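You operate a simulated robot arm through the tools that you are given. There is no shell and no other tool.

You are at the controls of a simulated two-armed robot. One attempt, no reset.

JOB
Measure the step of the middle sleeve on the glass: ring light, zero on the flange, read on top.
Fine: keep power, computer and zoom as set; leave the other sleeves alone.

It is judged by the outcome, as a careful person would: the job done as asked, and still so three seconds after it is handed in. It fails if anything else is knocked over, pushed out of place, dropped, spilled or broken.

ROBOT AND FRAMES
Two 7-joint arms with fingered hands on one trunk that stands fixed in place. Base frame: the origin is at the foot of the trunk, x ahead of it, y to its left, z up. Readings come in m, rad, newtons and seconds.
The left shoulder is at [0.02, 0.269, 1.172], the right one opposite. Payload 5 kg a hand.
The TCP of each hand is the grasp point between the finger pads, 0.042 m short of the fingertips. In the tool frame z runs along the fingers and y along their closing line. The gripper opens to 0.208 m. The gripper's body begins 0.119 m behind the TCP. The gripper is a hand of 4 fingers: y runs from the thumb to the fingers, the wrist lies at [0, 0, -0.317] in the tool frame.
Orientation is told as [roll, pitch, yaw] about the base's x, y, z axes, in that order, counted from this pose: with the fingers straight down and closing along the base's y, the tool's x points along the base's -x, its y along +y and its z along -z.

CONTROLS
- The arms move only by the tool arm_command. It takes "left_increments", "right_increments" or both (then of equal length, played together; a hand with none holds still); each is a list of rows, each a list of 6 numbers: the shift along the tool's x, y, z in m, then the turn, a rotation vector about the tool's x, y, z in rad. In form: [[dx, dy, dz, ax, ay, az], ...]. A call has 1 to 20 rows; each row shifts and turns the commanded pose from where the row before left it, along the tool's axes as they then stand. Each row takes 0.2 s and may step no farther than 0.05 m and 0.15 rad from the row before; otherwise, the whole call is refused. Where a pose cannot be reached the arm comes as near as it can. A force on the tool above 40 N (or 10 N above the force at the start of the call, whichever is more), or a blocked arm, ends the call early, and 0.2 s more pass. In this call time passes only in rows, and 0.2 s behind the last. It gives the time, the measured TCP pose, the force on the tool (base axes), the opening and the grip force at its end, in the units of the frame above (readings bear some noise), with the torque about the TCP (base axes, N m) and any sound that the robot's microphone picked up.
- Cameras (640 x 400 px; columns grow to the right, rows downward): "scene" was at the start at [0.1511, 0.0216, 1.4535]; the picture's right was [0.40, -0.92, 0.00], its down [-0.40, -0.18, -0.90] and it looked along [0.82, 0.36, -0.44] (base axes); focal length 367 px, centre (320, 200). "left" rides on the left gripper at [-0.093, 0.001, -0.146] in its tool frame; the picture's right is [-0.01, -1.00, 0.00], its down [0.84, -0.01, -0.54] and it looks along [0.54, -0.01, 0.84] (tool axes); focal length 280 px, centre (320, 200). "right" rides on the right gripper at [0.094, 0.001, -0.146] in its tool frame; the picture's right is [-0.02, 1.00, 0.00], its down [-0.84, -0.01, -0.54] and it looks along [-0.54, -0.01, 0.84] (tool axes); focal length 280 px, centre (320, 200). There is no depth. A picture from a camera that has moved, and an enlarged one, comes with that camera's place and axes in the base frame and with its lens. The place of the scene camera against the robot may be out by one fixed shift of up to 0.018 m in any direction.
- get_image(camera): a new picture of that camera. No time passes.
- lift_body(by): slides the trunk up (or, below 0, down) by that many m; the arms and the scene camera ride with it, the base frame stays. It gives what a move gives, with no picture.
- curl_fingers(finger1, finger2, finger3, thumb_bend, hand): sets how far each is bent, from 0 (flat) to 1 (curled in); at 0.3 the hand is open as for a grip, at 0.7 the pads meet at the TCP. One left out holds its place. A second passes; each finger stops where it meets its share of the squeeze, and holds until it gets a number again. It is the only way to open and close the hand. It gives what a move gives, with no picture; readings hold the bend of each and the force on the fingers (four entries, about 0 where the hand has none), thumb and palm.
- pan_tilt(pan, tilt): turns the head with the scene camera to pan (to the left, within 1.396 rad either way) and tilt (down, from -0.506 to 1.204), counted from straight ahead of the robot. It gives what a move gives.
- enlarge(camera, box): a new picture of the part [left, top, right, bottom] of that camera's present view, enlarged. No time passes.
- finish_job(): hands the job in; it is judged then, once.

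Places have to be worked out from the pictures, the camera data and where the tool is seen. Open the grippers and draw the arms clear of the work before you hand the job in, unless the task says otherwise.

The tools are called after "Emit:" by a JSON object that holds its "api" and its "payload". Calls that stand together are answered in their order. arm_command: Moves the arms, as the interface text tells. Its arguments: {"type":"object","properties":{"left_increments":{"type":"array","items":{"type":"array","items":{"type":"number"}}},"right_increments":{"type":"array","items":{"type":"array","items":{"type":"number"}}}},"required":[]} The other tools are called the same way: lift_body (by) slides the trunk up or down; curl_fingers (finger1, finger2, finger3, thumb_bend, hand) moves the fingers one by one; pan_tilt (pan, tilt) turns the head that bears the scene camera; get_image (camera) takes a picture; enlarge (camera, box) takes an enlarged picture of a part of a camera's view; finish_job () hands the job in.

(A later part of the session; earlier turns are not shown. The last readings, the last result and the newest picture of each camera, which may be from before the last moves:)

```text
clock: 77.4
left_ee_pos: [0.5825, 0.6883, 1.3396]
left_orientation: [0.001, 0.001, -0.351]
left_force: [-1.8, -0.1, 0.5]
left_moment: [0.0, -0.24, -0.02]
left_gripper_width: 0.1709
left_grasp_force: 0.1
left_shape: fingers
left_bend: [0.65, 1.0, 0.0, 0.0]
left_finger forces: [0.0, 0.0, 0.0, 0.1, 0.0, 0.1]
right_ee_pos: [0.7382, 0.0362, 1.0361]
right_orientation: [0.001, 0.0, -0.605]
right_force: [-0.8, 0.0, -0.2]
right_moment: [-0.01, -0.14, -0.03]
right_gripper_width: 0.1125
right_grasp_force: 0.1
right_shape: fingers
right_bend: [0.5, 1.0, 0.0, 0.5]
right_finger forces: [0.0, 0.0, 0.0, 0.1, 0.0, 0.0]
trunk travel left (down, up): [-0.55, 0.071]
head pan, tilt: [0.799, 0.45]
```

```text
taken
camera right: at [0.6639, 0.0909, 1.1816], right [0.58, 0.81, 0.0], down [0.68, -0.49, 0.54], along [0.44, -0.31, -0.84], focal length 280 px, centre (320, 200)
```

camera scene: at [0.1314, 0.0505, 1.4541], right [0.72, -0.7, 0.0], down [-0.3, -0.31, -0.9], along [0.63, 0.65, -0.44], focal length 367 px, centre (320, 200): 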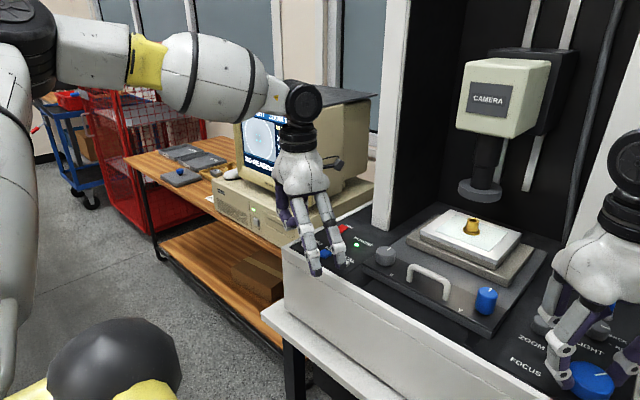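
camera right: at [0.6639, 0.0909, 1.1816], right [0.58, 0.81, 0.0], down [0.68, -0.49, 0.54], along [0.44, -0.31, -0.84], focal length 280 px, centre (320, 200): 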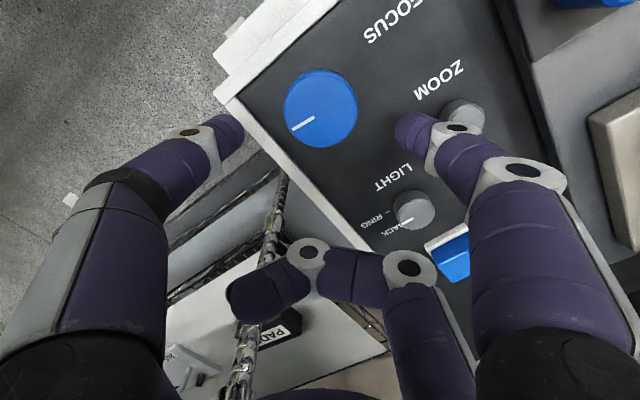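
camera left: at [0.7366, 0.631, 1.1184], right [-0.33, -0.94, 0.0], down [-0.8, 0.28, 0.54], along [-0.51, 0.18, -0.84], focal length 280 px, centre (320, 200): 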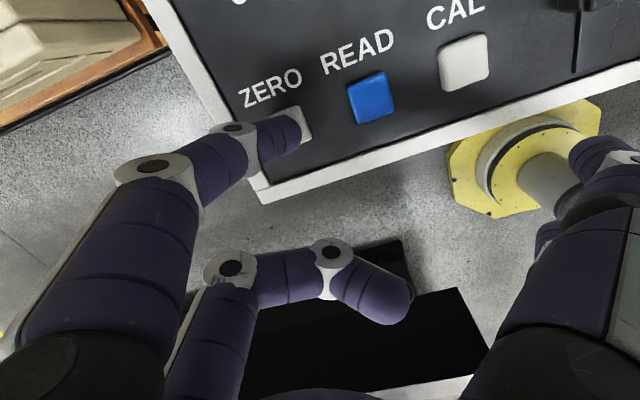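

Aligned. Descend, grip, and turn counter-clockwise ~0.8 rad toward Z ≈ +3.

Emit:
{"api": "arm_command", "payload": {"right_increments": [[0.001, 0.001, 0.026, 0, 0, 0], [0, 0, 0.025, 0, 0, 0]]}}

Emit:
{"api": "curl_fingers", "payload": {"hand": "right", "finger1": 0.64, "thumb_bend": 0.64}}

Emit:
{"api": "arm_command", "payload": {"right_increments": [[0.00015, 0.003, 0, 0, 0, -0.1], [0.00015, 0.003, 0, 0, 0, -0.1], [0.00015, 0.003, 0, 0, 0, -0.1], [0.00015, 0.003, 0, 0, 0, -0.1], [0.00015, 0.003, 0, 0, 0, -0.1], [0.00015, 0.003, 0, 0, 0, -0.1], [0.00015, 0.003, 0, 0, 0, -0.1], [0.00015, 0.003, 0, 0, 0, -0.1]]}}

Emit:
{"api": "enlarge", "payload": {"camera": "scene", "box": [225, 90, 345, 210]}}

```text
clock: 78.0
left_ee_pos: [0.5855, 0.6886, 1.3377]
left_orientation: [-0.001, -0.001, -0.352]
left_force: [1.1, 1.2, -1.0]
left_moment: [-0.01, 0.08, 0.03]
left_gripper_width: 0.1714
left_grasp_force: 0.1
left_shape: fingers
left_bend: [0.65, 1.0, 0.0, 0.0]
left_finger forces: [0.0, 0.0, 0.0, 0.0, 0.0, 0.0]
right_ee_pos: [0.7401, 0.0376, 0.9851]
right_orientation: [-0.001, -0.001, -0.605]
right_force: [1.1, 0.0, 0.9]
right_moment: [0.05, 0.07, 0.0]
right_gripper_width: 0.1128
right_grasp_force: 0.1
right_shape: fingers
right_bend: [0.5, 1.0, 0.0, 0.5]
right_finger forces: [0.0, 0.1, 0.0, 0.0, 0.1, 0.0]
trunk travel left (down, up): [-0.55, 0.071]
head pan, tilt: [0.799, 0.45]
```

```text
clock: 79.0
left_ee_pos: [0.584, 0.688, 1.3391]
left_orientation: [0.001, 0.0, -0.348]
left_force: [0.5, 0.2, 0.2]
left_moment: [-0.02, 0.03, -0.01]
left_gripper_width: 0.171
left_grasp_force: 0.0
left_shape: fingers
left_bend: [0.65, 1.0, 0.0, 0.0]
left_finger forces: [0.0, 0.0, 0.0, 0.1, 0.1, 0.0]
right_ee_pos: [0.7393, 0.0381, 0.9853]
right_orientation: [0.001, 0.0, -0.604]
right_force: [-3.9, -4.9, -0.5]
right_moment: [-0.21, 0.16, 0.19]
right_gripper_width: 0.0644
right_grasp_force: 9.6
right_shape: fingers
right_bend: [0.6, 1.0, 0.0, 0.61]
right_finger forces: [5.6, 0.0, 0.0, 0.0, 12.2, 0.0]
trunk travel left (down, up): [-0.55, 0.071]
head pan, tilt: [0.799, 0.45]
```

```text
clock: 80.8
left_ee_pos: [0.5851, 0.6889, 1.3401]
left_orientation: [0.0, 0.0, -0.349]
left_force: [-0.5, -0.3, -0.7]
left_moment: [-0.02, 0.03, 0.0]
left_gripper_width: 0.171
left_grasp_force: 0.0
left_shape: fingers
left_bend: [0.65, 1.0, 0.0, 0.0]
left_finger forces: [0.0, 0.0, 0.1, 0.0, 0.0, 0.0]
right_ee_pos: [0.7446, 0.0611, 0.9849]
right_orientation: [-0.001, -0.001, 0.199]
right_force: [-3.0, -2.7, 1.7]
right_moment: [-0.09, 0.23, -0.02]
right_gripper_width: 0.0644
right_grasp_force: 9.4
right_shape: fingers
right_bend: [0.59, 1.0, 0.0, 0.61]
right_finger forces: [8.2, 0.1, 0.0, 0.0, 10.3, 0.1]
trunk travel left (down, up): [-0.55, 0.071]
head pan, tilt: [0.799, 0.45]
```

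```text
3.33 times, centred on (285, 150) of scene
camera zoom: at [0.131, 0.0505, 1.4541], right [0.72, -0.7, 0.0], down [-0.3, -0.31, -0.9], along [0.63, 0.65, -0.44], focal length 1223 px, centre (437, 367)
```

zoom: 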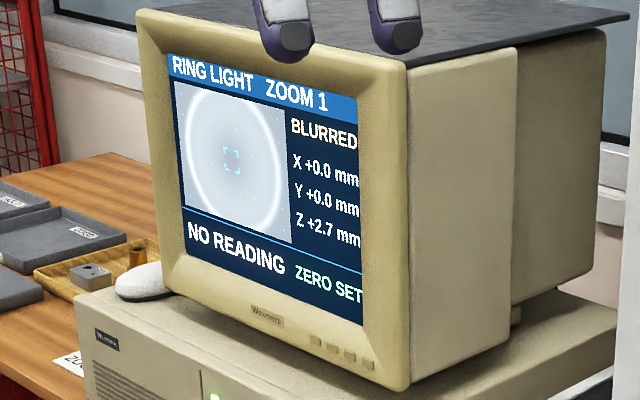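

Z +2.7, blurred. Stepping down by ~0.35 mm to find the flange band's upper edge.

Emit:
{"api": "arm_command", "payload": {"right_increments": [[0, 0.0009, 0, 0, 0, -0.03]]}}

Emit:
{"api": "enlarge", "payload": {"camera": "scene", "box": [225, 90, 345, 210]}}

Emit:
{"api": "arm_command", "payload": {"right_increments": [[0, 0.0009, 0, 0, 0, -0.03]]}}

Emit:
{"api": "enlarge", "payload": {"camera": "scene", "box": [225, 90, 345, 210]}}

Emit:
{"api": "arm_command", "payload": {"right_increments": [[0, 0.0009, 0, 0, 0, -0.03]]}}

Emit:
{"api": "enlarge", "payload": {"camera": "scene", "box": [225, 90, 345, 210]}}

```text
clock: 81.2
left_ee_pos: [0.5849, 0.6896, 1.3392]
left_orientation: [0.0, -0.001, -0.349]
left_force: [-0.4, 0.5, 0.2]
left_moment: [0.0, -0.03, 0.05]
left_gripper_width: 0.1709
left_grasp_force: 0.0
left_shape: fingers
left_bend: [0.65, 1.0, 0.0, 0.0]
left_finger forces: [0.0, 0.0, 0.1, 0.1, 0.0, 0.1]
right_ee_pos: [0.7445, 0.0615, 0.984]
right_orientation: [0.0, -0.001, 0.228]
right_force: [-5.1, -2.3, 2.4]
right_moment: [-0.07, 0.2, -0.03]
right_gripper_width: 0.0644
right_grasp_force: 9.8
right_shape: fingers
right_bend: [0.59, 1.0, 0.0, 0.61]
right_finger forces: [8.3, 0.1, 0.0, 0.0, 10.2, 0.1]
trunk travel left (down, up): [-0.55, 0.071]
head pan, tilt: [0.799, 0.45]
```

```text
3.33 times, centred on (285, 150) of scene
camera zoom: at [0.1307, 0.0504, 1.4542], right [0.72, -0.7, 0.0], down [-0.3, -0.31, -0.9], along [0.63, 0.65, -0.43], focal length 1223 px, centre (437, 367)
```

zoom: 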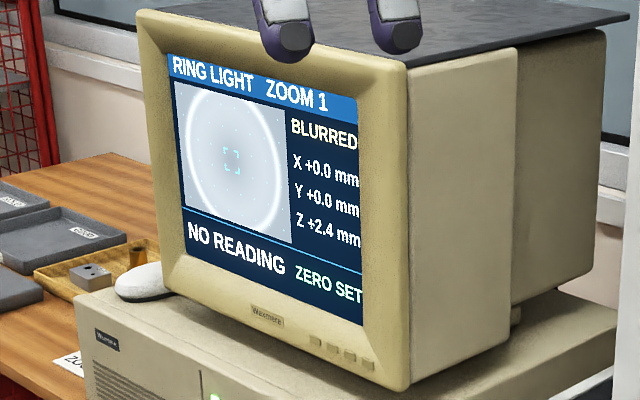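

```text
clock: 81.6
left_ee_pos: [0.5828, 0.6882, 1.3399]
left_orientation: [-0.001, -0.002, -0.351]
left_force: [-0.5, -0.8, 0.3]
left_moment: [0.03, -0.02, 0.0]
left_gripper_width: 0.1712
left_grasp_force: 0.1
left_shape: fingers
left_bend: [0.65, 1.0, 0.0, 0.0]
left_finger forces: [0.0, 0.1, 0.1, 0.0, 0.0, 0.0]
right_ee_pos: [0.745, 0.0615, 0.9845]
right_orientation: [0.0, -0.001, 0.256]
right_force: [-4.5, -5.1, 3.5]
right_moment: [-0.14, 0.29, 0.01]
right_gripper_width: 0.0644
right_grasp_force: 9.4
right_shape: fingers
right_bend: [0.59, 1.0, 0.0, 0.61]
right_finger forces: [8.0, 0.0, 0.1, 0.1, 10.8, 0.1]
trunk travel left (down, up): [-0.55, 0.071]
head pan, tilt: [0.799, 0.45]
```

```text
3.33 times, centred on (285, 150) of scene
camera zoom: at [0.1307, 0.0502, 1.4542], right [0.72, -0.7, 0.0], down [-0.3, -0.31, -0.9], along [0.63, 0.65, -0.43], focal length 1223 px, centre (437, 367)
```

zoom: 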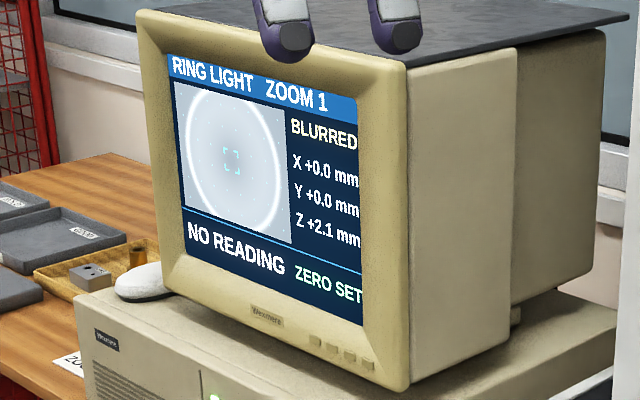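

```text
clock: 82.0
left_ee_pos: [0.584, 0.6885, 1.3391]
left_orientation: [0.001, -0.003, -0.35]
left_force: [-0.5, 1.0, 0.6]
left_moment: [0.01, 0.01, -0.01]
left_gripper_width: 0.1712
left_grasp_force: 0.0
left_shape: fingers
left_bend: [0.65, 1.0, 0.0, 0.0]
left_finger forces: [0.0, 0.0, 0.0, 0.0, 0.1, 0.0]
right_ee_pos: [0.7428, 0.064, 0.9841]
right_orientation: [0.0, -0.003, 0.287]
right_force: [-7.0, -3.5, 3.0]
right_moment: [-0.07, 0.3, 0.02]
right_gripper_width: 0.0644
right_grasp_force: 9.2
right_shape: fingers
right_bend: [0.59, 1.0, 0.0, 0.61]
right_finger forces: [8.4, 0.0, 0.0, 0.0, 10.4, 0.1]
trunk travel left (down, up): [-0.55, 0.071]
head pan, tilt: [0.799, 0.45]
```

```text
3.33 times, centred on (285, 150) of scene
camera zoom: at [0.1307, 0.0504, 1.4542], right [0.72, -0.7, 0.0], down [-0.3, -0.31, -0.9], along [0.63, 0.65, -0.43], focal length 1223 px, centre (437, 367)
```

zoom: 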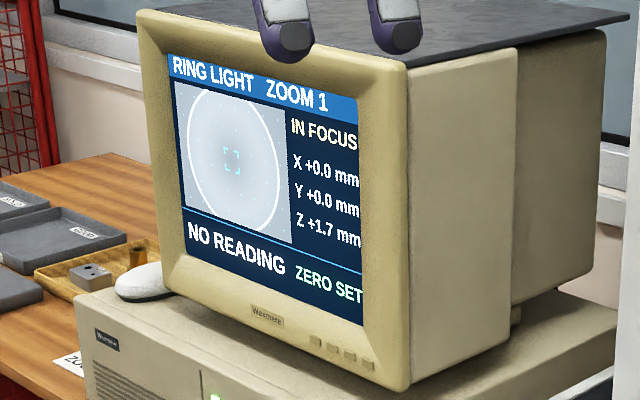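

Upper edge ≈ +1.9. Now the lower edge: going down to about −1.0 then in small steps.

Emit:
{"api": "arm_command", "payload": {"right_increments": [[0.0006, 0.0025, 0, 0, 0, -0.082], [0.0001, 0.0025, 0, 0, 0, -0.082], [0.0001, 0.0025, 0, 0, 0, -0.08]]}}

Emit:
{"api": "enlarge", "payload": {"camera": "scene", "box": [225, 90, 345, 210]}}

Emit:
{"api": "arm_command", "payload": {"right_increments": [[0, 0.0009, 0, 0, 0, -0.03]]}}

Emit:
{"api": "enlarge", "payload": {"camera": "scene", "box": [225, 90, 345, 210]}}

Emit:
{"api": "arm_command", "payload": {"right_increments": [[0, 0.0009, 0, 0, 0, -0.03]]}}

Emit:
{"api": "enlarge", "payload": {"camera": "scene", "box": [225, 90, 345, 210]}}

```text
clock: 82.8
left_ee_pos: [0.5846, 0.6884, 1.3398]
left_orientation: [0.0, 0.001, -0.349]
left_force: [-0.6, -0.1, 0.3]
left_moment: [-0.03, -0.01, -0.01]
left_gripper_width: 0.1713
left_grasp_force: 0.1
left_shape: fingers
left_bend: [0.65, 1.0, 0.0, 0.0]
left_finger forces: [0.0, 0.0, 0.0, 0.0, 0.0, 0.1]
right_ee_pos: [0.7401, 0.0704, 0.9845]
right_orientation: [-0.002, 0.0, 0.535]
right_force: [-2.5, -4.3, 2.2]
right_moment: [-0.13, 0.15, -0.03]
right_gripper_width: 0.0645
right_grasp_force: 9.8
right_shape: fingers
right_bend: [0.59, 1.0, 0.0, 0.61]
right_finger forces: [8.2, 0.0, 0.0, 0.0, 10.4, 0.0]
trunk travel left (down, up): [-0.55, 0.071]
head pan, tilt: [0.799, 0.45]
```

```text
3.33 times, centred on (285, 150) of scene
camera zoom: at [0.1309, 0.0503, 1.4541], right [0.72, -0.7, 0.0], down [-0.3, -0.31, -0.9], along [0.63, 0.65, -0.43], focal length 1223 px, centre (437, 367)
```

zoom: 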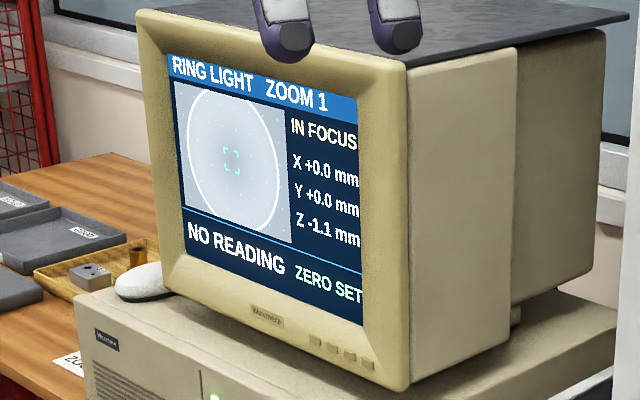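

```text
clock: 83.2
left_ee_pos: [0.5848, 0.6878, 1.3411]
left_orientation: [0.0, 0.001, -0.351]
left_force: [-1.2, -0.3, 1.0]
left_moment: [0.01, -0.01, 0.0]
left_gripper_width: 0.1713
left_grasp_force: 0.0
left_shape: fingers
left_bend: [0.65, 1.0, 0.0, 0.0]
left_finger forces: [0.0, 0.0, 0.0, 0.0, 0.0, 0.1]
right_ee_pos: [0.7406, 0.0714, 0.9848]
right_orientation: [0.0, 0.001, 0.561]
right_force: [-3.8, -5.1, 4.4]
right_moment: [-0.24, 0.21, 0.0]
right_gripper_width: 0.0648
right_grasp_force: 9.1
right_shape: fingers
right_bend: [0.59, 1.0, 0.0, 0.61]
right_finger forces: [7.8, 0.0, 0.0, 0.0, 11.1, 0.1]
trunk travel left (down, up): [-0.55, 0.071]
head pan, tilt: [0.799, 0.45]
```

```text
3.33 times, centred on (285, 150) of scene
camera zoom: at [0.1308, 0.0502, 1.4542], right [0.72, -0.7, 0.0], down [-0.3, -0.31, -0.9], along [0.63, 0.65, -0.43], focal length 1223 px, centre (437, 367)
```

zoom: 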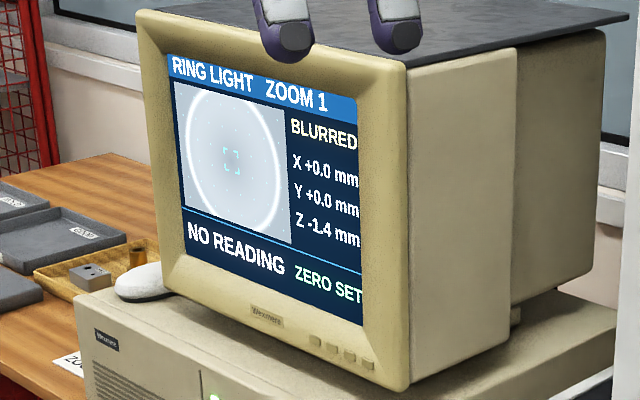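

```text
clock: 83.6
left_ee_pos: [0.5836, 0.6886, 1.3396]
left_orientation: [0.0, -0.003, -0.35]
left_force: [0.0, -0.2, -0.1]
left_moment: [-0.01, 0.03, 0.0]
left_gripper_width: 0.1711
left_grasp_force: 0.1
left_shape: fingers
left_bend: [0.65, 1.0, 0.0, 0.0]
left_finger forces: [0.1, 0.0, 0.1, 0.0, 0.0, 0.0]
right_ee_pos: [0.7392, 0.0714, 0.9843]
right_orientation: [0.001, -0.001, 0.592]
right_force: [-3.6, -5.7, 8.8]
right_moment: [-0.32, 0.36, 0.01]
right_gripper_width: 0.0643
right_grasp_force: 10.2
right_shape: fingers
right_bend: [0.59, 1.0, 0.0, 0.61]
right_finger forces: [8.8, 0.0, 0.0, 0.1, 11.3, 0.0]
trunk travel left (down, up): [-0.55, 0.071]
head pan, tilt: [0.799, 0.45]
```

```text
3.33 times, centred on (285, 150) of scene
camera zoom: at [0.1305, 0.0502, 1.4543], right [0.72, -0.7, 0.0], down [-0.3, -0.31, -0.9], along [0.63, 0.65, -0.43], focal length 1223 px, centre (437, 367)
```

zoom: 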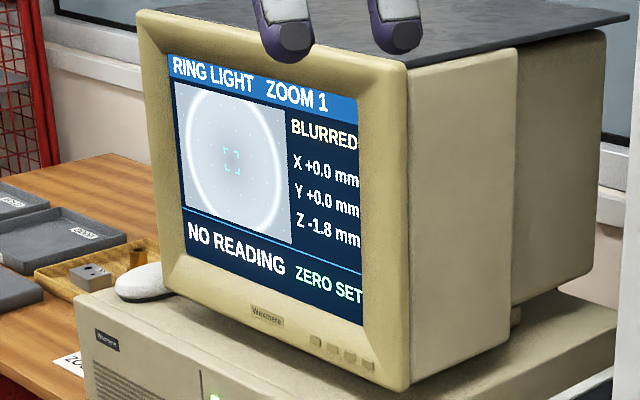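

Flange band −1.25…+1.9, so its best focus is at about Z = +0.3 relative to my first zero. I'll turn clockwise to +0.3 and re-zero there.

Emit:
{"api": "arm_command", "payload": {"right_increments": [[0.0001, -0.0029, 0, 0, 0, 0.095], [0.0001, -0.0029, 0, 0, 0, 0.095]]}}

Emit:
{"api": "enlarge", "payload": {"camera": "scene", "box": [225, 90, 345, 210]}}

```text
clock: 84.2
left_ee_pos: [0.5835, 0.6888, 1.3395]
left_orientation: [0.001, 0.001, -0.349]
left_force: [0.1, -0.5, 0.7]
left_moment: [0.02, 0.02, -0.02]
left_gripper_width: 0.1714
left_grasp_force: 0.1
left_shape: fingers
left_bend: [0.65, 1.0, 0.0, 0.0]
left_finger forces: [0.0, 0.0, 0.0, 0.0, 0.1, 0.0]
right_ee_pos: [0.7421, 0.0667, 0.9849]
right_orientation: [-0.001, -0.002, 0.401]
right_force: [-1.3, -3.7, 8.1]
right_moment: [-0.22, 0.25, 0.11]
right_gripper_width: 0.0642
right_grasp_force: 9.7
right_shape: fingers
right_bend: [0.59, 1.0, 0.0, 0.61]
right_finger forces: [8.5, 0.0, 0.0, 0.1, 11.2, 0.0]
trunk travel left (down, up): [-0.55, 0.071]
head pan, tilt: [0.799, 0.45]
```

```text
3.33 times, centred on (285, 150) of scene
camera zoom: at [0.1308, 0.0503, 1.4542], right [0.72, -0.7, 0.0], down [-0.3, -0.31, -0.9], along [0.63, 0.65, -0.43], focal length 1223 px, centre (437, 367)
```

zoom: 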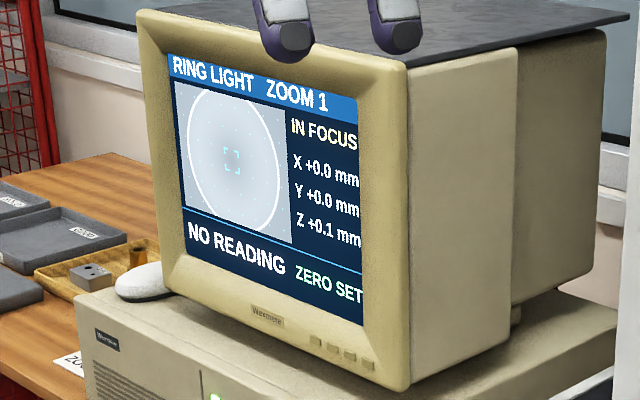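

Z +0.1; a further 0.02 rad brings it to about +0.3.

Emit:
{"api": "arm_command", "payload": {"right_increments": [[0, -0.0006, 0, 0, 0, 0.02]]}}

Emit:
{"api": "enlarge", "payload": {"camera": "scene", "box": [225, 90, 345, 210]}}

```text
clock: 84.6
left_ee_pos: [0.5844, 0.688, 1.3385]
left_orientation: [0.0, 0.0, -0.35]
left_force: [0.0, 0.1, -0.4]
left_moment: [0.04, -0.03, 0.0]
left_gripper_width: 0.1712
left_grasp_force: 0.1
left_shape: fingers
left_bend: [0.65, 1.0, 0.0, 0.0]
left_finger forces: [0.0, 0.1, 0.0, 0.1, 0.0, 0.1]
right_ee_pos: [0.743, 0.0655, 0.9833]
right_orientation: [0.001, 0.0, 0.381]
right_force: [0.2, -4.2, 6.4]
right_moment: [-0.3, 0.15, 0.16]
right_gripper_width: 0.0642
right_grasp_force: 9.7
right_shape: fingers
right_bend: [0.59, 1.0, 0.0, 0.61]
right_finger forces: [7.7, 0.0, 0.0, 0.0, 11.9, 0.0]
trunk travel left (down, up): [-0.55, 0.071]
head pan, tilt: [0.799, 0.45]
```

```text
3.33 times, centred on (285, 150) of scene
camera zoom: at [0.1309, 0.0502, 1.4541], right [0.72, -0.7, 0.0], down [-0.3, -0.31, -0.9], along [0.63, 0.65, -0.43], focal length 1223 px, centre (437, 367)
```

zoom: 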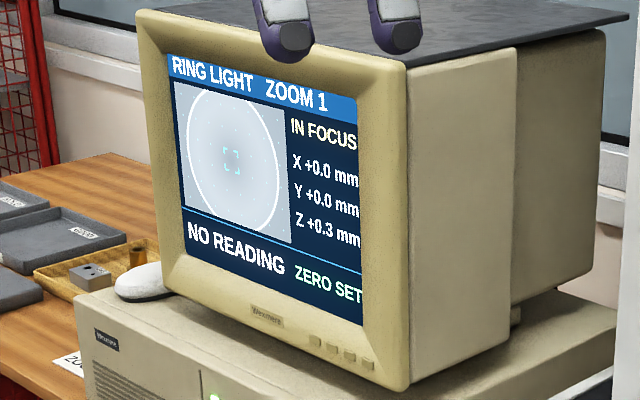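

At +0.3 exactly, in the middle of the band. Bringing the left finger back down over ZERO along the same path.

Emit:
{"api": "arm_command", "payload": {"left_increments": [[-0.01, 0, 0.045, 0, 0, 0], [-0.01, 0, 0.045, 0, 0, 0], [-0.01, 0, 0.045, 0, 0, 0], [-0.01, 0, 0.045, 0, 0, 0], [-0.01, 0, 0.045, 0, 0, 0], [-0.01, 0, 0.045, 0, 0, 0], [-0.01, 0, 0.045, 0, 0, 0], [0, 0, 0.03, 0, 0, 0], [0, 0, 0.01, 0, 0, 0]]}}

Emit:
{"api": "get_image", "payload": {"camera": "left"}}

```text
clock: 86.6
left_ee_pos: [0.6489, 0.6613, 0.9851]
left_orientation: [-0.001, -0.001, -0.351]
left_force: [0.3, 0.3, 0.3]
left_moment: [0.01, -0.02, 0.0]
left_gripper_width: 0.1714
left_grasp_force: 0.3
left_shape: fingers
left_bend: [0.65, 1.0, 0.0, 0.0]
left_finger forces: [0.0, 0.0, 0.1, 0.0, 0.0, 0.0]
right_ee_pos: [0.7421, 0.067, 0.985]
right_orientation: [0.001, 0.001, 0.381]
right_force: [0.2, -5.1, 4.3]
right_moment: [-0.24, 0.05, 0.13]
right_gripper_width: 0.0644
right_grasp_force: 9.2
right_shape: fingers
right_bend: [0.59, 1.0, 0.0, 0.61]
right_finger forces: [7.7, 0.1, 0.0, 0.1, 11.8, 0.0]
trunk travel left (down, up): [-0.55, 0.071]
head pan, tilt: [0.799, 0.45]
```

```text
taken
camera left: at [0.7372, 0.6309, 1.1307], right [-0.33, -0.94, 0.0], down [-0.8, 0.28, 0.54], along [-0.51, 0.18, -0.84], focal length 280 px, centre (320, 200)
```

left: 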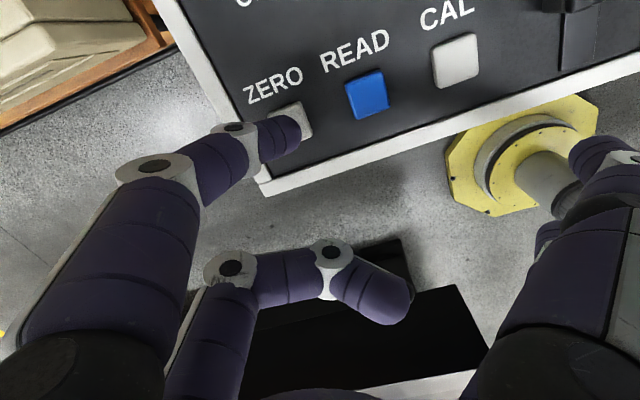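

Same pose as before the first press. Pressing down in small steps until the click.

Emit:
{"api": "arm_command", "payload": {"left_increments": [[0, 0, 0.005, 0, 0, 0], [0, 0, 0.003, 0, 0, 0], [0, 0, 0.003, 0, 0, 0]]}}

```text
clock: 87.4
left_ee_pos: [0.6475, 0.662, 0.9747]
left_orientation: [-0.001, -0.001, -0.348]
left_force: [0.8, 0.1, 2.6]
left_moment: [0.07, -0.16, 0.02]
left_gripper_width: 0.171
left_grasp_force: 1.0
left_shape: fingers
left_bend: [0.65, 1.0, 0.0, 0.0]
left_finger forces: [3.0, 0.0, 0.1, 0.1, 0.1, 0.0]
right_ee_pos: [0.7419, 0.0663, 0.9836]
right_orientation: [0.0, -0.001, 0.381]
right_force: [1.3, -3.9, 4.0]
right_moment: [-0.22, 0.06, 0.09]
right_gripper_width: 0.0642
right_grasp_force: 9.2
right_shape: fingers
right_bend: [0.59, 1.0, 0.0, 0.61]
right_finger forces: [7.7, 0.0, 0.0, 0.0, 11.7, 0.0]
trunk travel left (down, up): [-0.55, 0.071]
head pan, tilt: [0.799, 0.45]
heard: click
```

Click heard. Lifting the left hand clear to check the display.

Emit:
{"api": "arm_command", "payload": {"left_increments": [[0, 0, -0.025, 0, 0, 0], [0, 0, -0.03, 0, 0, 0], [0.01, 0, -0.045, 0, 0, 0], [0.01, 0, -0.045, 0, 0, 0], [0.01, 0, -0.045, 0, 0, 0], [0.01, 0, -0.045, 0, 0, 0], [0.01, 0, -0.045, 0, 0, 0], [0.01, 0, -0.045, 0, 0, 0], [0.01, 0, -0.045, 0, 0, 0]]}}

Emit:
{"api": "enlarge", "payload": {"camera": "scene", "box": [225, 90, 345, 210]}}

```text
clock: 89.4
left_ee_pos: [0.5801, 0.6851, 1.3477]
left_orientation: [-0.001, -0.001, -0.348]
left_force: [0.3, -0.1, 0.5]
left_moment: [0.06, 0.0, -0.02]
left_gripper_width: 0.1711
left_grasp_force: 0.0
left_shape: fingers
left_bend: [0.65, 1.0, 0.0, 0.0]
left_finger forces: [0.1, 0.0, 0.0, 0.0, 0.0, 0.0]
right_ee_pos: [0.7418, 0.0659, 0.9839]
right_orientation: [0.001, -0.001, 0.38]
right_force: [1.3, -4.5, 4.3]
right_moment: [-0.16, 0.04, 0.1]
right_gripper_width: 0.0644
right_grasp_force: 9.0
right_shape: fingers
right_bend: [0.59, 1.0, 0.0, 0.61]
right_finger forces: [7.5, 0.0, 0.0, 0.1, 11.1, 0.0]
trunk travel left (down, up): [-0.55, 0.071]
head pan, tilt: [0.799, 0.45]
```

```text
3.33 times, centred on (285, 150) of scene
camera zoom: at [0.1308, 0.0499, 1.4542], right [0.72, -0.7, 0.0], down [-0.3, -0.31, -0.9], along [0.63, 0.65, -0.43], focal length 1223 px, centre (437, 367)
```

zoom: 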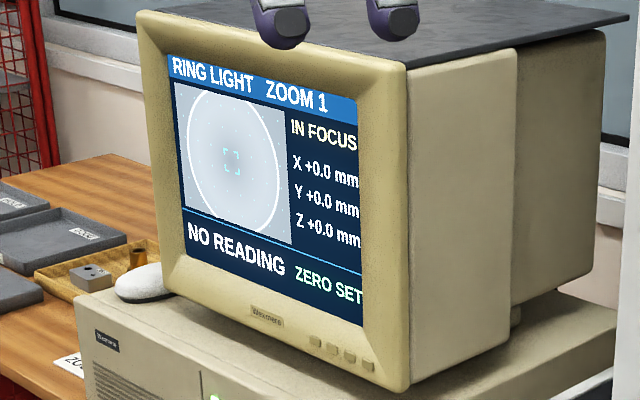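

Re-zeroed: Z +0.0, IN FOCUS on the flange. Now clockwise again toward the top: a stroke of 1.08 rad, then regrip.

Emit:
{"api": "arm_command", "payload": {"right_increments": [[0.00015, -0.0036, 0, 0, 0, 0.1], [0.00015, -0.0035, 0, 0, 0, 0.1], [0.00015, -0.003, 0, 0, 0, 0.1], [0.00015, -0.003, 0, 0, 0, 0.1], [0.00015, -0.003, 0, 0, 0, 0.1], [0.00015, -0.003, 0, 0, 0, 0.1], [0.00015, -0.003, 0, 0, 0, 0.1], [0.00015, -0.003, 0, 0, 0, 0.1], [0.00015, -0.003, 0, 0, 0, 0.1], [0.00015, -0.003, 0, 0, 0, 0.1], [0.0001, -0.0021, 0, 0, 0, 0.07]]}}

Emit:
{"api": "enlarge", "payload": {"camera": "scene", "box": [225, 90, 345, 210]}}

Emit:
{"api": "curl_fingers", "payload": {"hand": "right", "finger1": 0.5, "thumb_bend": 0.5}}

Emit:
{"api": "arm_command", "payload": {"right_increments": [[0, 0, -0.025, 0, 0, 0], [0, 0, -0.025, 0, 0, 0], [0.0003, 0.00433, 0, 0, 0, -0.145], [0.0003, 0.00433, 0, 0, 0, -0.145], [0.0003, 0.00433, 0, 0, 0, -0.145], [0.0003, 0.00433, 0, 0, 0, -0.145], [0.0003, 0.00433, 0, 0, 0, -0.145], [0.0003, 0.00433, 0, 0, 0, -0.145], [0.0003, 0.00433, 0, 0, 0, -0.145], [0.0003, 0.00433, 0, 0, 0, -0.145], [0.0003, 0.00433, 0, 0, 0, -0.145], [0.0003, 0.00433, 0, 0, 0, -0.145]]}}

Emit:
{"api": "get_image", "payload": {"camera": "right"}}

```text
clock: 91.8
left_ee_pos: [0.579, 0.686, 1.3469]
left_orientation: [0.0, 0.0, -0.349]
left_force: [-0.4, 0.6, -0.7]
left_moment: [-0.08, -0.04, -0.02]
left_gripper_width: 0.1709
left_grasp_force: 0.1
left_shape: fingers
left_bend: [0.65, 1.0, 0.0, 0.0]
left_finger forces: [0.1, 0.0, 0.0, 0.1, 0.1, 0.1]
right_ee_pos: [0.739, 0.0349, 0.9842]
right_orientation: [0.0, -0.001, -0.691]
right_force: [-4.4, -4.9, -0.5]
right_moment: [-0.23, 0.23, 0.25]
right_gripper_width: 0.0645
right_grasp_force: 9.5
right_shape: fingers
right_bend: [0.6, 1.0, 0.0, 0.61]
right_finger forces: [5.8, 0.0, 0.0, 0.0, 12.8, 0.1]
trunk travel left (down, up): [-0.55, 0.071]
head pan, tilt: [0.799, 0.45]
```

```text
3.33 times, centred on (285, 150) of scene
camera zoom: at [0.1308, 0.0505, 1.4541], right [0.72, -0.7, 0.0], down [-0.3, -0.31, -0.9], along [0.63, 0.65, -0.44], focal length 1223 px, centre (437, 367)
```

zoom: 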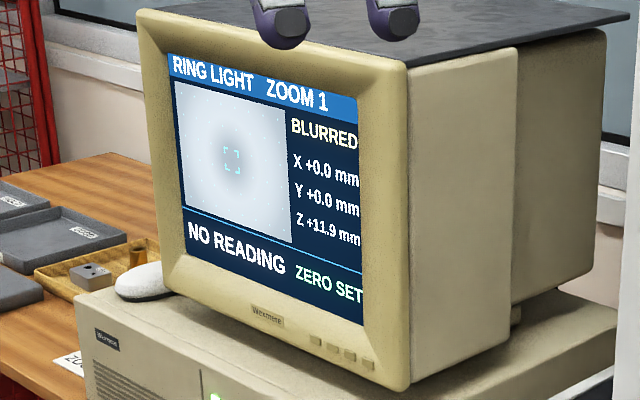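

```text
clock: 92.8
left_ee_pos: [0.5795, 0.6859, 1.3464]
left_orientation: [-0.001, 0.0, -0.348]
left_force: [-0.3, -0.7, 0.5]
left_moment: [0.0, 0.02, 0.01]
left_gripper_width: 0.1708
left_grasp_force: 0.1
left_shape: fingers
left_bend: [0.65, 1.0, 0.0, 0.0]
left_finger forces: [0.0, 0.0, 0.0, 0.0, 0.0, 0.0]
right_ee_pos: [0.74, 0.0352, 0.9847]
right_orientation: [-0.001, 0.001, -0.689]
right_force: [-0.7, 0.5, 0.3]
right_moment: [0.01, 0.02, -0.02]
right_gripper_width: 0.1124
right_grasp_force: 0.1
right_shape: fingers
right_bend: [0.5, 1.0, 0.0, 0.5]
right_finger forces: [0.0, 0.0, 0.0, 0.0, 0.0, 0.0]
trunk travel left (down, up): [-0.55, 0.071]
head pan, tilt: [0.799, 0.45]
```

```text
clock: 95.4
left_ee_pos: [0.5803, 0.6862, 1.3461]
left_orientation: [0.0, 0.0, -0.349]
left_force: [-1.5, 0.1, 0.2]
left_moment: [-0.01, 0.05, -0.02]
left_gripper_width: 0.171
left_grasp_force: 0.0
left_shape: fingers
left_bend: [0.65, 1.0, 0.0, 0.0]
left_finger forces: [0.0, 0.0, 0.0, 0.1, 0.1, 0.1]
right_ee_pos: [0.736, 0.074, 1.0342]
right_orientation: [0.0, 0.0, 0.762]
right_force: [-0.1, 0.2, 0.4]
right_moment: [0.04, 0.0, 0.02]
right_gripper_width: 0.1125
right_grasp_force: 0.2
right_shape: fingers
right_bend: [0.5, 1.0, 0.0, 0.5]
right_finger forces: [0.0, 0.0, 0.0, 0.1, 0.0, 0.0]
trunk travel left (down, up): [-0.55, 0.071]
head pan, tilt: [0.799, 0.45]
```

```text
taken
camera right: at [0.6701, 0.0126, 1.1799], right [-0.68, 0.73, 0.0], down [0.62, 0.57, 0.54], along [0.39, 0.37, -0.84], focal length 280 px, centre (320, 200)
```

right: 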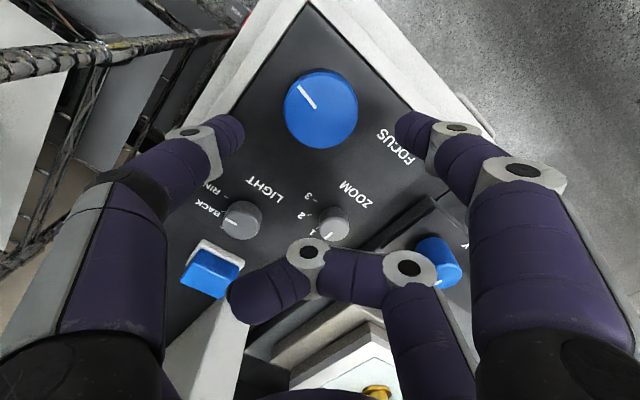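

Z +11.9 and aligned for another grip at yaw 0.76. Descend, grip, and turn 1.2 rad clockwise.

Emit:
{"api": "arm_command", "payload": {"right_increments": [[0.001, 0, 0.025, 0, 0, 0], [0, 0, 0.025, 0, 0, 0]]}}

Emit:
{"api": "curl_fingers", "payload": {"hand": "right", "finger1": 0.64, "thumb_bend": 0.64}}

Emit:
{"api": "arm_command", "payload": {"right_increments": [[0.00015, -0.003, 0, 0, 0, 0.1], [0.00015, -0.003, 0, 0, 0, 0.1], [0.00015, -0.003, 0, 0, 0, 0.1], [0.00015, -0.003, 0, 0, 0, 0.1], [0.00015, -0.003, 0, 0, 0, 0.1], [0.00015, -0.003, 0, 0, 0, 0.1], [0.00015, -0.003, 0, 0, 0, 0.1], [0.00015, -0.003, 0, 0, 0, 0.1], [0.00015, -0.003, 0, 0, 0, 0.1], [0.00015, -0.003, 0, 0, 0, 0.1], [0.00015, -0.003, 0, 0, 0, 0.1], [0.00015, -0.003, 0, 0, 0, 0.1]]}}

Emit:
{"api": "enlarge", "payload": {"camera": "scene", "box": [225, 90, 345, 210]}}

```text
clock: 96.0
left_ee_pos: [0.58, 0.6854, 1.3463]
left_orientation: [-0.001, 0.001, -0.348]
left_force: [0.5, 0.5, 0.0]
left_moment: [-0.02, 0.02, 0.01]
left_gripper_width: 0.1708
left_grasp_force: 0.0
left_shape: fingers
left_bend: [0.65, 1.0, 0.0, 0.0]
left_finger forces: [0.1, 0.0, 0.0, 0.0, 0.0, 0.0]
right_ee_pos: [0.7355, 0.0752, 0.9843]
right_orientation: [0.001, 0.002, 0.762]
right_force: [-0.3, 0.6, 0.6]
right_moment: [-0.01, 0.02, -0.03]
right_gripper_width: 0.1123
right_grasp_force: 0.0
right_shape: fingers
right_bend: [0.5, 1.0, 0.0, 0.5]
right_finger forces: [0.1, 0.1, 0.0, 0.0, 0.0, 0.0]
trunk travel left (down, up): [-0.55, 0.071]
head pan, tilt: [0.799, 0.45]
```

```text
clock: 97.0
left_ee_pos: [0.5803, 0.686, 1.3461]
left_orientation: [-0.001, 0.001, -0.349]
left_force: [-0.6, 1.2, 1.0]
left_moment: [-0.05, 0.0, 0.0]
left_gripper_width: 0.171
left_grasp_force: 0.0
left_shape: fingers
left_bend: [0.65, 1.0, 0.0, 0.0]
left_finger forces: [0.0, 0.1, 0.1, 0.0, 0.0, 0.0]
right_ee_pos: [0.7367, 0.0745, 0.9847]
right_orientation: [-0.003, 0.0, 0.76]
right_force: [2.5, -0.9, 0.9]
right_moment: [-0.05, -0.03, 0.11]
right_gripper_width: 0.0644
right_grasp_force: 8.6
right_shape: fingers
right_bend: [0.59, 1.0, 0.0, 0.61]
right_finger forces: [7.4, 0.0, 0.1, 0.0, 10.2, 0.0]
trunk travel left (down, up): [-0.55, 0.071]
head pan, tilt: [0.799, 0.45]
```

```text
clock: 99.6
left_ee_pos: [0.5787, 0.6886, 1.346]
left_orientation: [-0.001, -0.002, -0.35]
left_force: [-1.5, 2.2, -0.3]
left_moment: [-0.3, -0.16, 0.02]
left_gripper_width: 0.1709
left_grasp_force: 0.2
left_shape: fingers
left_bend: [0.65, 1.0, 0.0, 0.0]
left_finger forces: [0.0, 0.0, 0.1, 0.0, 0.0, 0.1]
right_ee_pos: [0.7433, 0.0409, 0.9848]
right_orientation: [0.001, -0.002, -0.441]
right_force: [-4.9, -3.1, 4.0]
right_moment: [-0.3, 0.29, 0.24]
right_gripper_width: 0.0646
right_grasp_force: 9.4
right_shape: fingers
right_bend: [0.59, 1.0, 0.0, 0.61]
right_finger forces: [6.7, 0.1, 0.1, 0.0, 12.9, 0.0]
trunk travel left (down, up): [-0.55, 0.071]
head pan, tilt: [0.799, 0.45]
```

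```text
3.33 times, centred on (285, 150) of scene
camera zoom: at [0.1297, 0.052, 1.4541], right [0.72, -0.7, 0.0], down [-0.3, -0.31, -0.9], along [0.63, 0.65, -0.44], focal length 1223 px, centre (437, 367)
```

zoom: 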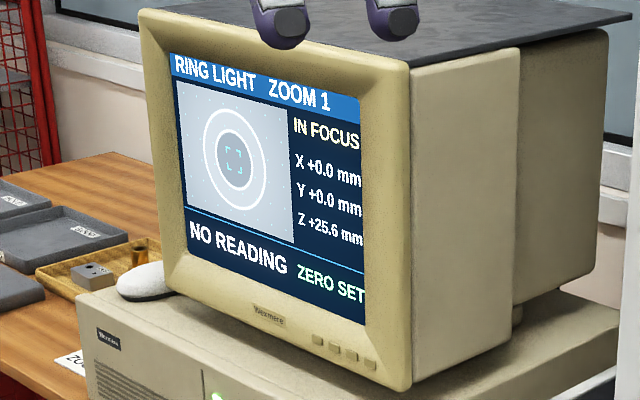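

Z +25.6, IN FOCUS on the rim. In the new zero the band centre is ≈ +26.1, so a further 0.045 rad.

Emit:
{"api": "arm_command", "payload": {"right_increments": [[0, -0.0014, 0, 0, 0, 0.045]]}}

Emit:
{"api": "enlarge", "payload": {"camera": "scene", "box": [225, 90, 345, 210]}}

```text
clock: 100.0
left_ee_pos: [0.5789, 0.6877, 1.3451]
left_orientation: [0.0, -0.001, -0.35]
left_force: [0.0, 1.0, -1.0]
left_moment: [-0.19, -0.01, 0.0]
left_gripper_width: 0.1709
left_grasp_force: 0.1
left_shape: fingers
left_bend: [0.65, 1.0, 0.0, 0.0]
left_finger forces: [0.0, 0.1, 0.1, 0.0, 0.0, 0.1]
right_ee_pos: [0.7416, 0.04, 0.9836]
right_orientation: [-0.002, -0.003, -0.483]
right_force: [-6.0, -0.9, 4.0]
right_moment: [-0.17, 0.37, 0.23]
right_gripper_width: 0.0643
right_grasp_force: 9.6
right_shape: fingers
right_bend: [0.59, 1.0, 0.0, 0.61]
right_finger forces: [7.3, 0.0, 0.0, 0.0, 11.9, 0.1]
trunk travel left (down, up): [-0.55, 0.071]
head pan, tilt: [0.799, 0.45]
```

```text
3.33 times, centred on (285, 150) of scene
camera zoom: at [0.1308, 0.0517, 1.454], right [0.72, -0.7, 0.0], down [-0.3, -0.31, -0.9], along [0.63, 0.65, -0.44], focal length 1223 px, centre (437, 367)
```

zoom: 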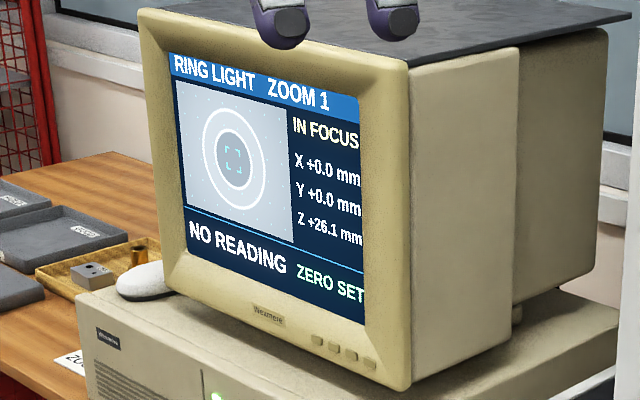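

Z +26.1 mm, IN FOCUS on top. Now the left hand: shift over to READ (6 cm toward −y from ZERO) and descend to just above it.

Emit:
{"api": "arm_command", "payload": {"left_increments": [[-0.0106, -0.0276, 0.03, 0, 0, 0], [-0.0106, -0.0276, 0.03, 0, 0, 0], [-0.0117, 0, 0.045, 0, 0, 0], [-0.0117, 0, 0.045, 0, 0, 0], [-0.0117, 0, 0.045, 0, 0, 0], [-0.0117, 0, 0.045, 0, 0, 0], [-0.0117, 0, 0.045, 0, 0, 0], [-0.0117, 0, 0.045, 0, 0, 0]]}}

Emit:
{"api": "get_image", "payload": {"camera": "left"}}

Emit:
{"api": "get_image", "payload": {"camera": "scene"}}

```text
clock: 101.8
left_ee_pos: [0.6474, 0.6028, 1.0134]
left_orientation: [0.0, 0.0, -0.35]
left_force: [-0.5, 0.0, 0.0]
left_moment: [-0.07, 0.07, -0.01]
left_gripper_width: 0.171
left_grasp_force: 0.1
left_shape: fingers
left_bend: [0.65, 1.0, 0.0, 0.0]
left_finger forces: [0.1, 0.1, 0.1, 0.1, 0.1, 0.0]
right_ee_pos: [0.743, 0.0397, 0.9852]
right_orientation: [0.0, -0.001, -0.484]
right_force: [-5.4, 0.0, -2.7]
right_moment: [-0.13, 0.14, 0.13]
right_gripper_width: 0.0644
right_grasp_force: 9.2
right_shape: fingers
right_bend: [0.59, 1.0, 0.0, 0.61]
right_finger forces: [7.5, 0.1, 0.1, 0.0, 10.4, 0.0]
trunk travel left (down, up): [-0.55, 0.071]
head pan, tilt: [0.799, 0.45]
```

```text
taken
camera left: at [0.7368, 0.5736, 1.1601], right [-0.33, -0.94, 0.0], down [-0.8, 0.28, 0.54], along [-0.51, 0.18, -0.84], focal length 280 px, centre (320, 200)
```

left: 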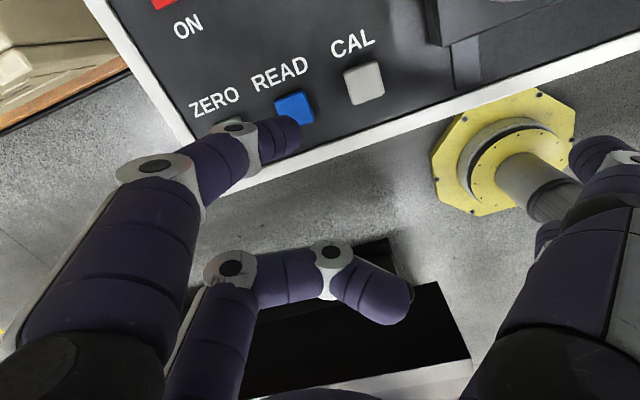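

```text
taken
camera scene: at [0.1312, 0.0512, 1.454], right [0.72, -0.7, 0.0], down [-0.3, -0.31, -0.9], along [0.63, 0.65, -0.44], focal length 367 px, centre (320, 200)
```

scene: 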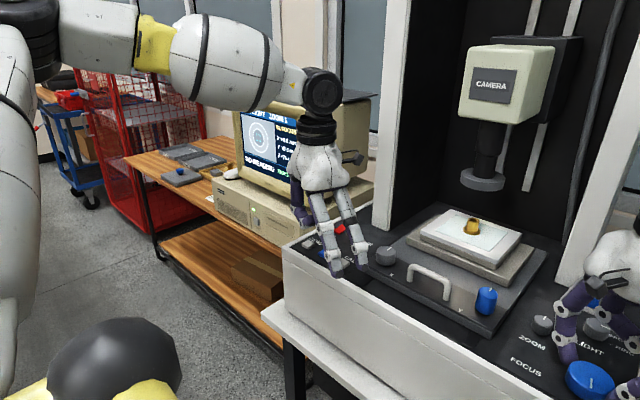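

The tip is over READ (button ≈(0.690, 0.612), tip ≈(0.680, 0.610)); I'll nudge 4 mm forward and lower to just above contact.

Emit:
{"api": "arm_command", "payload": {"left_increments": [[-0.0038, 0.0014, 0.015, 0, 0, 0], [0, 0, 0.013, 0, 0, 0]]}}

Emit:
{"api": "get_image", "payload": {"camera": "left"}}

Emit:
{"api": "enlarge", "payload": {"camera": "scene", "box": [225, 90, 345, 210]}}

Emit:
{"api": "enlarge", "payload": {"camera": "scene", "box": [280, 200, 420, 300]}}

```text
clock: 102.4
left_ee_pos: [0.6527, 0.6042, 0.9882]
left_orientation: [-0.001, 0.0, -0.349]
left_force: [-0.1, 0.4, -0.6]
left_moment: [0.01, 0.1, 0.01]
left_gripper_width: 0.1708
left_grasp_force: 0.1
left_shape: fingers
left_bend: [0.65, 1.0, 0.0, 0.0]
left_finger forces: [0.0, 0.0, 0.0, 0.1, 0.0, 0.1]
right_ee_pos: [0.741, 0.0395, 0.9835]
right_orientation: [0.0, 0.0, -0.484]
right_force: [-6.3, -0.4, 0.3]
right_moment: [-0.05, 0.31, 0.15]
right_gripper_width: 0.0646
right_grasp_force: 9.0
right_shape: fingers
right_bend: [0.59, 1.0, 0.0, 0.61]
right_finger forces: [7.0, 0.1, 0.1, 0.0, 10.8, 0.0]
trunk travel left (down, up): [-0.55, 0.071]
head pan, tilt: [0.799, 0.45]
```

```text
taken
camera left: at [0.7411, 0.5729, 1.1331], right [-0.33, -0.94, 0.0], down [-0.8, 0.28, 0.54], along [-0.51, 0.18, -0.84], focal length 280 px, centre (320, 200)
```

left: 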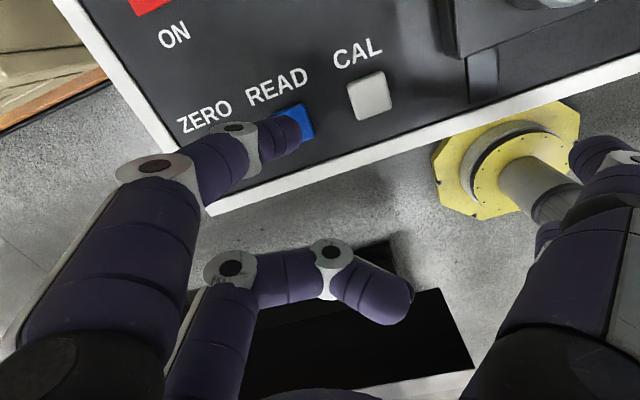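

```text
3.33 times, centred on (285, 150) of scene
camera zoom: at [0.1316, 0.0507, 1.4541], right [0.72, -0.7, 0.0], down [-0.3, -0.31, -0.9], along [0.63, 0.65, -0.44], focal length 1223 px, centre (437, 367)
```

zoom: 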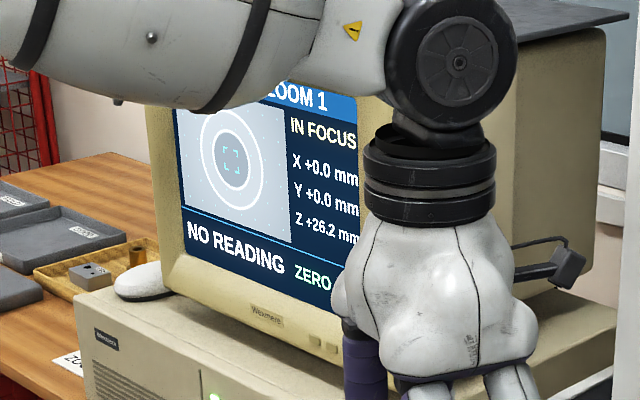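

```text
4.00 times, centred on (350, 250) of scene
camera zoom: at [0.1316, 0.0507, 1.4541], right [0.72, -0.7, 0.0], down [-0.3, -0.31, -0.9], along [0.63, 0.65, -0.44], focal length 1467 px, centre (200, 0)
```

zoom: 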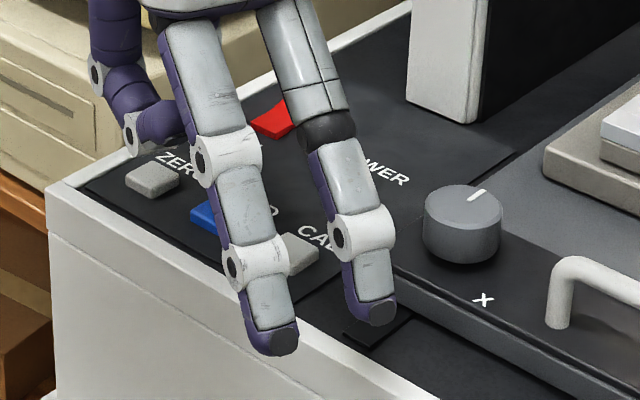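

Tip over READ, Z reads +26.2 and IN FOCUS. Pressing READ gently.

Emit:
{"api": "arm_command", "payload": {"left_increments": [[0, 0, 0.006, 0, 0, 0], [0, 0, 0.003, 0, 0, 0], [0, 0, 0.003, 0, 0, 0]]}}

Emit:
{"api": "enlarge", "payload": {"camera": "scene", "box": [225, 90, 345, 210]}}

```text
clock: 103.2
left_ee_pos: [0.6524, 0.6027, 0.9764]
left_orientation: [0.0, -0.001, -0.35]
left_force: [-0.9, 0.5, 2.4]
left_moment: [0.06, -0.09, 0.06]
left_gripper_width: 0.1708
left_grasp_force: 1.1
left_shape: fingers
left_bend: [0.65, 1.0, 0.0, 0.0]
left_finger forces: [2.8, 0.1, 0.0, 0.0, 0.1, 0.1]
right_ee_pos: [0.7421, 0.0399, 0.9843]
right_orientation: [-0.001, -0.001, -0.483]
right_force: [-4.1, -0.5, -2.3]
right_moment: [-0.05, 0.08, 0.08]
right_gripper_width: 0.0646
right_grasp_force: 8.8
right_shape: fingers
right_bend: [0.59, 1.0, 0.0, 0.61]
right_finger forces: [7.8, 0.0, 0.0, 0.0, 9.5, 0.0]
trunk travel left (down, up): [-0.55, 0.071]
head pan, tilt: [0.799, 0.45]
heard: click
```

```text
3.33 times, centred on (285, 150) of scene
camera zoom: at [0.1308, 0.0505, 1.4542], right [0.72, -0.7, 0.0], down [-0.3, -0.31, -0.9], along [0.63, 0.65, -0.43], focal length 1223 px, centre (437, 367)
```

zoom: 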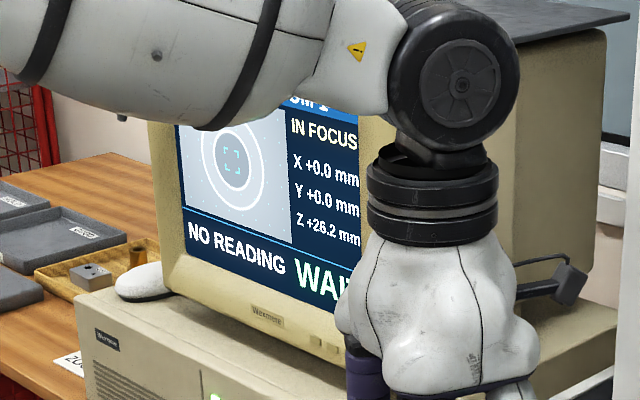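

Click heard, and the screen shows WAIT — a reading is being taken. I'll hold everything still for a bit.

Emit:
{"api": "arm_command", "payload": {"left_increments": [[0, 0, 0, 0, 0, 0], [0, 0, 0, 0, 0, 0], [0, 0, 0, 0, 0, 0], [0, 0, 0, 0, 0, 0], [0, 0, 0, 0, 0, 0]]}}

Emit:
{"api": "enlarge", "payload": {"camera": "scene", "box": [225, 90, 345, 210]}}

```text
clock: 104.4
left_ee_pos: [0.653, 0.6019, 0.9753]
left_orientation: [-0.001, 0.001, -0.35]
left_force: [-0.1, 0.1, 3.2]
left_moment: [0.11, -0.12, 0.02]
left_gripper_width: 0.1709
left_grasp_force: 2.7
left_shape: fingers
left_bend: [0.65, 1.0, 0.0, 0.0]
left_finger forces: [3.7, 0.0, 0.0, 0.0, 0.1, 0.0]
right_ee_pos: [0.7424, 0.0387, 0.9844]
right_orientation: [0.0, 0.001, -0.484]
right_force: [-3.1, -0.5, -2.2]
right_moment: [-0.04, 0.1, 0.08]
right_gripper_width: 0.0645
right_grasp_force: 8.6
right_shape: fingers
right_bend: [0.59, 1.0, 0.0, 0.61]
right_finger forces: [7.9, 0.0, 0.1, 0.0, 9.6, 0.1]
trunk travel left (down, up): [-0.55, 0.071]
head pan, tilt: [0.799, 0.45]
```

```text
3.33 times, centred on (285, 150) of scene
camera zoom: at [0.1309, 0.0505, 1.4541], right [0.72, -0.7, 0.0], down [-0.3, -0.31, -0.9], along [0.63, 0.65, -0.43], focal length 1223 px, centre (437, 367)
```

zoom: 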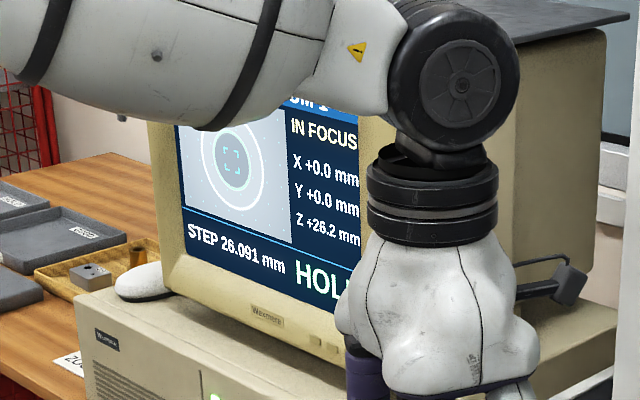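

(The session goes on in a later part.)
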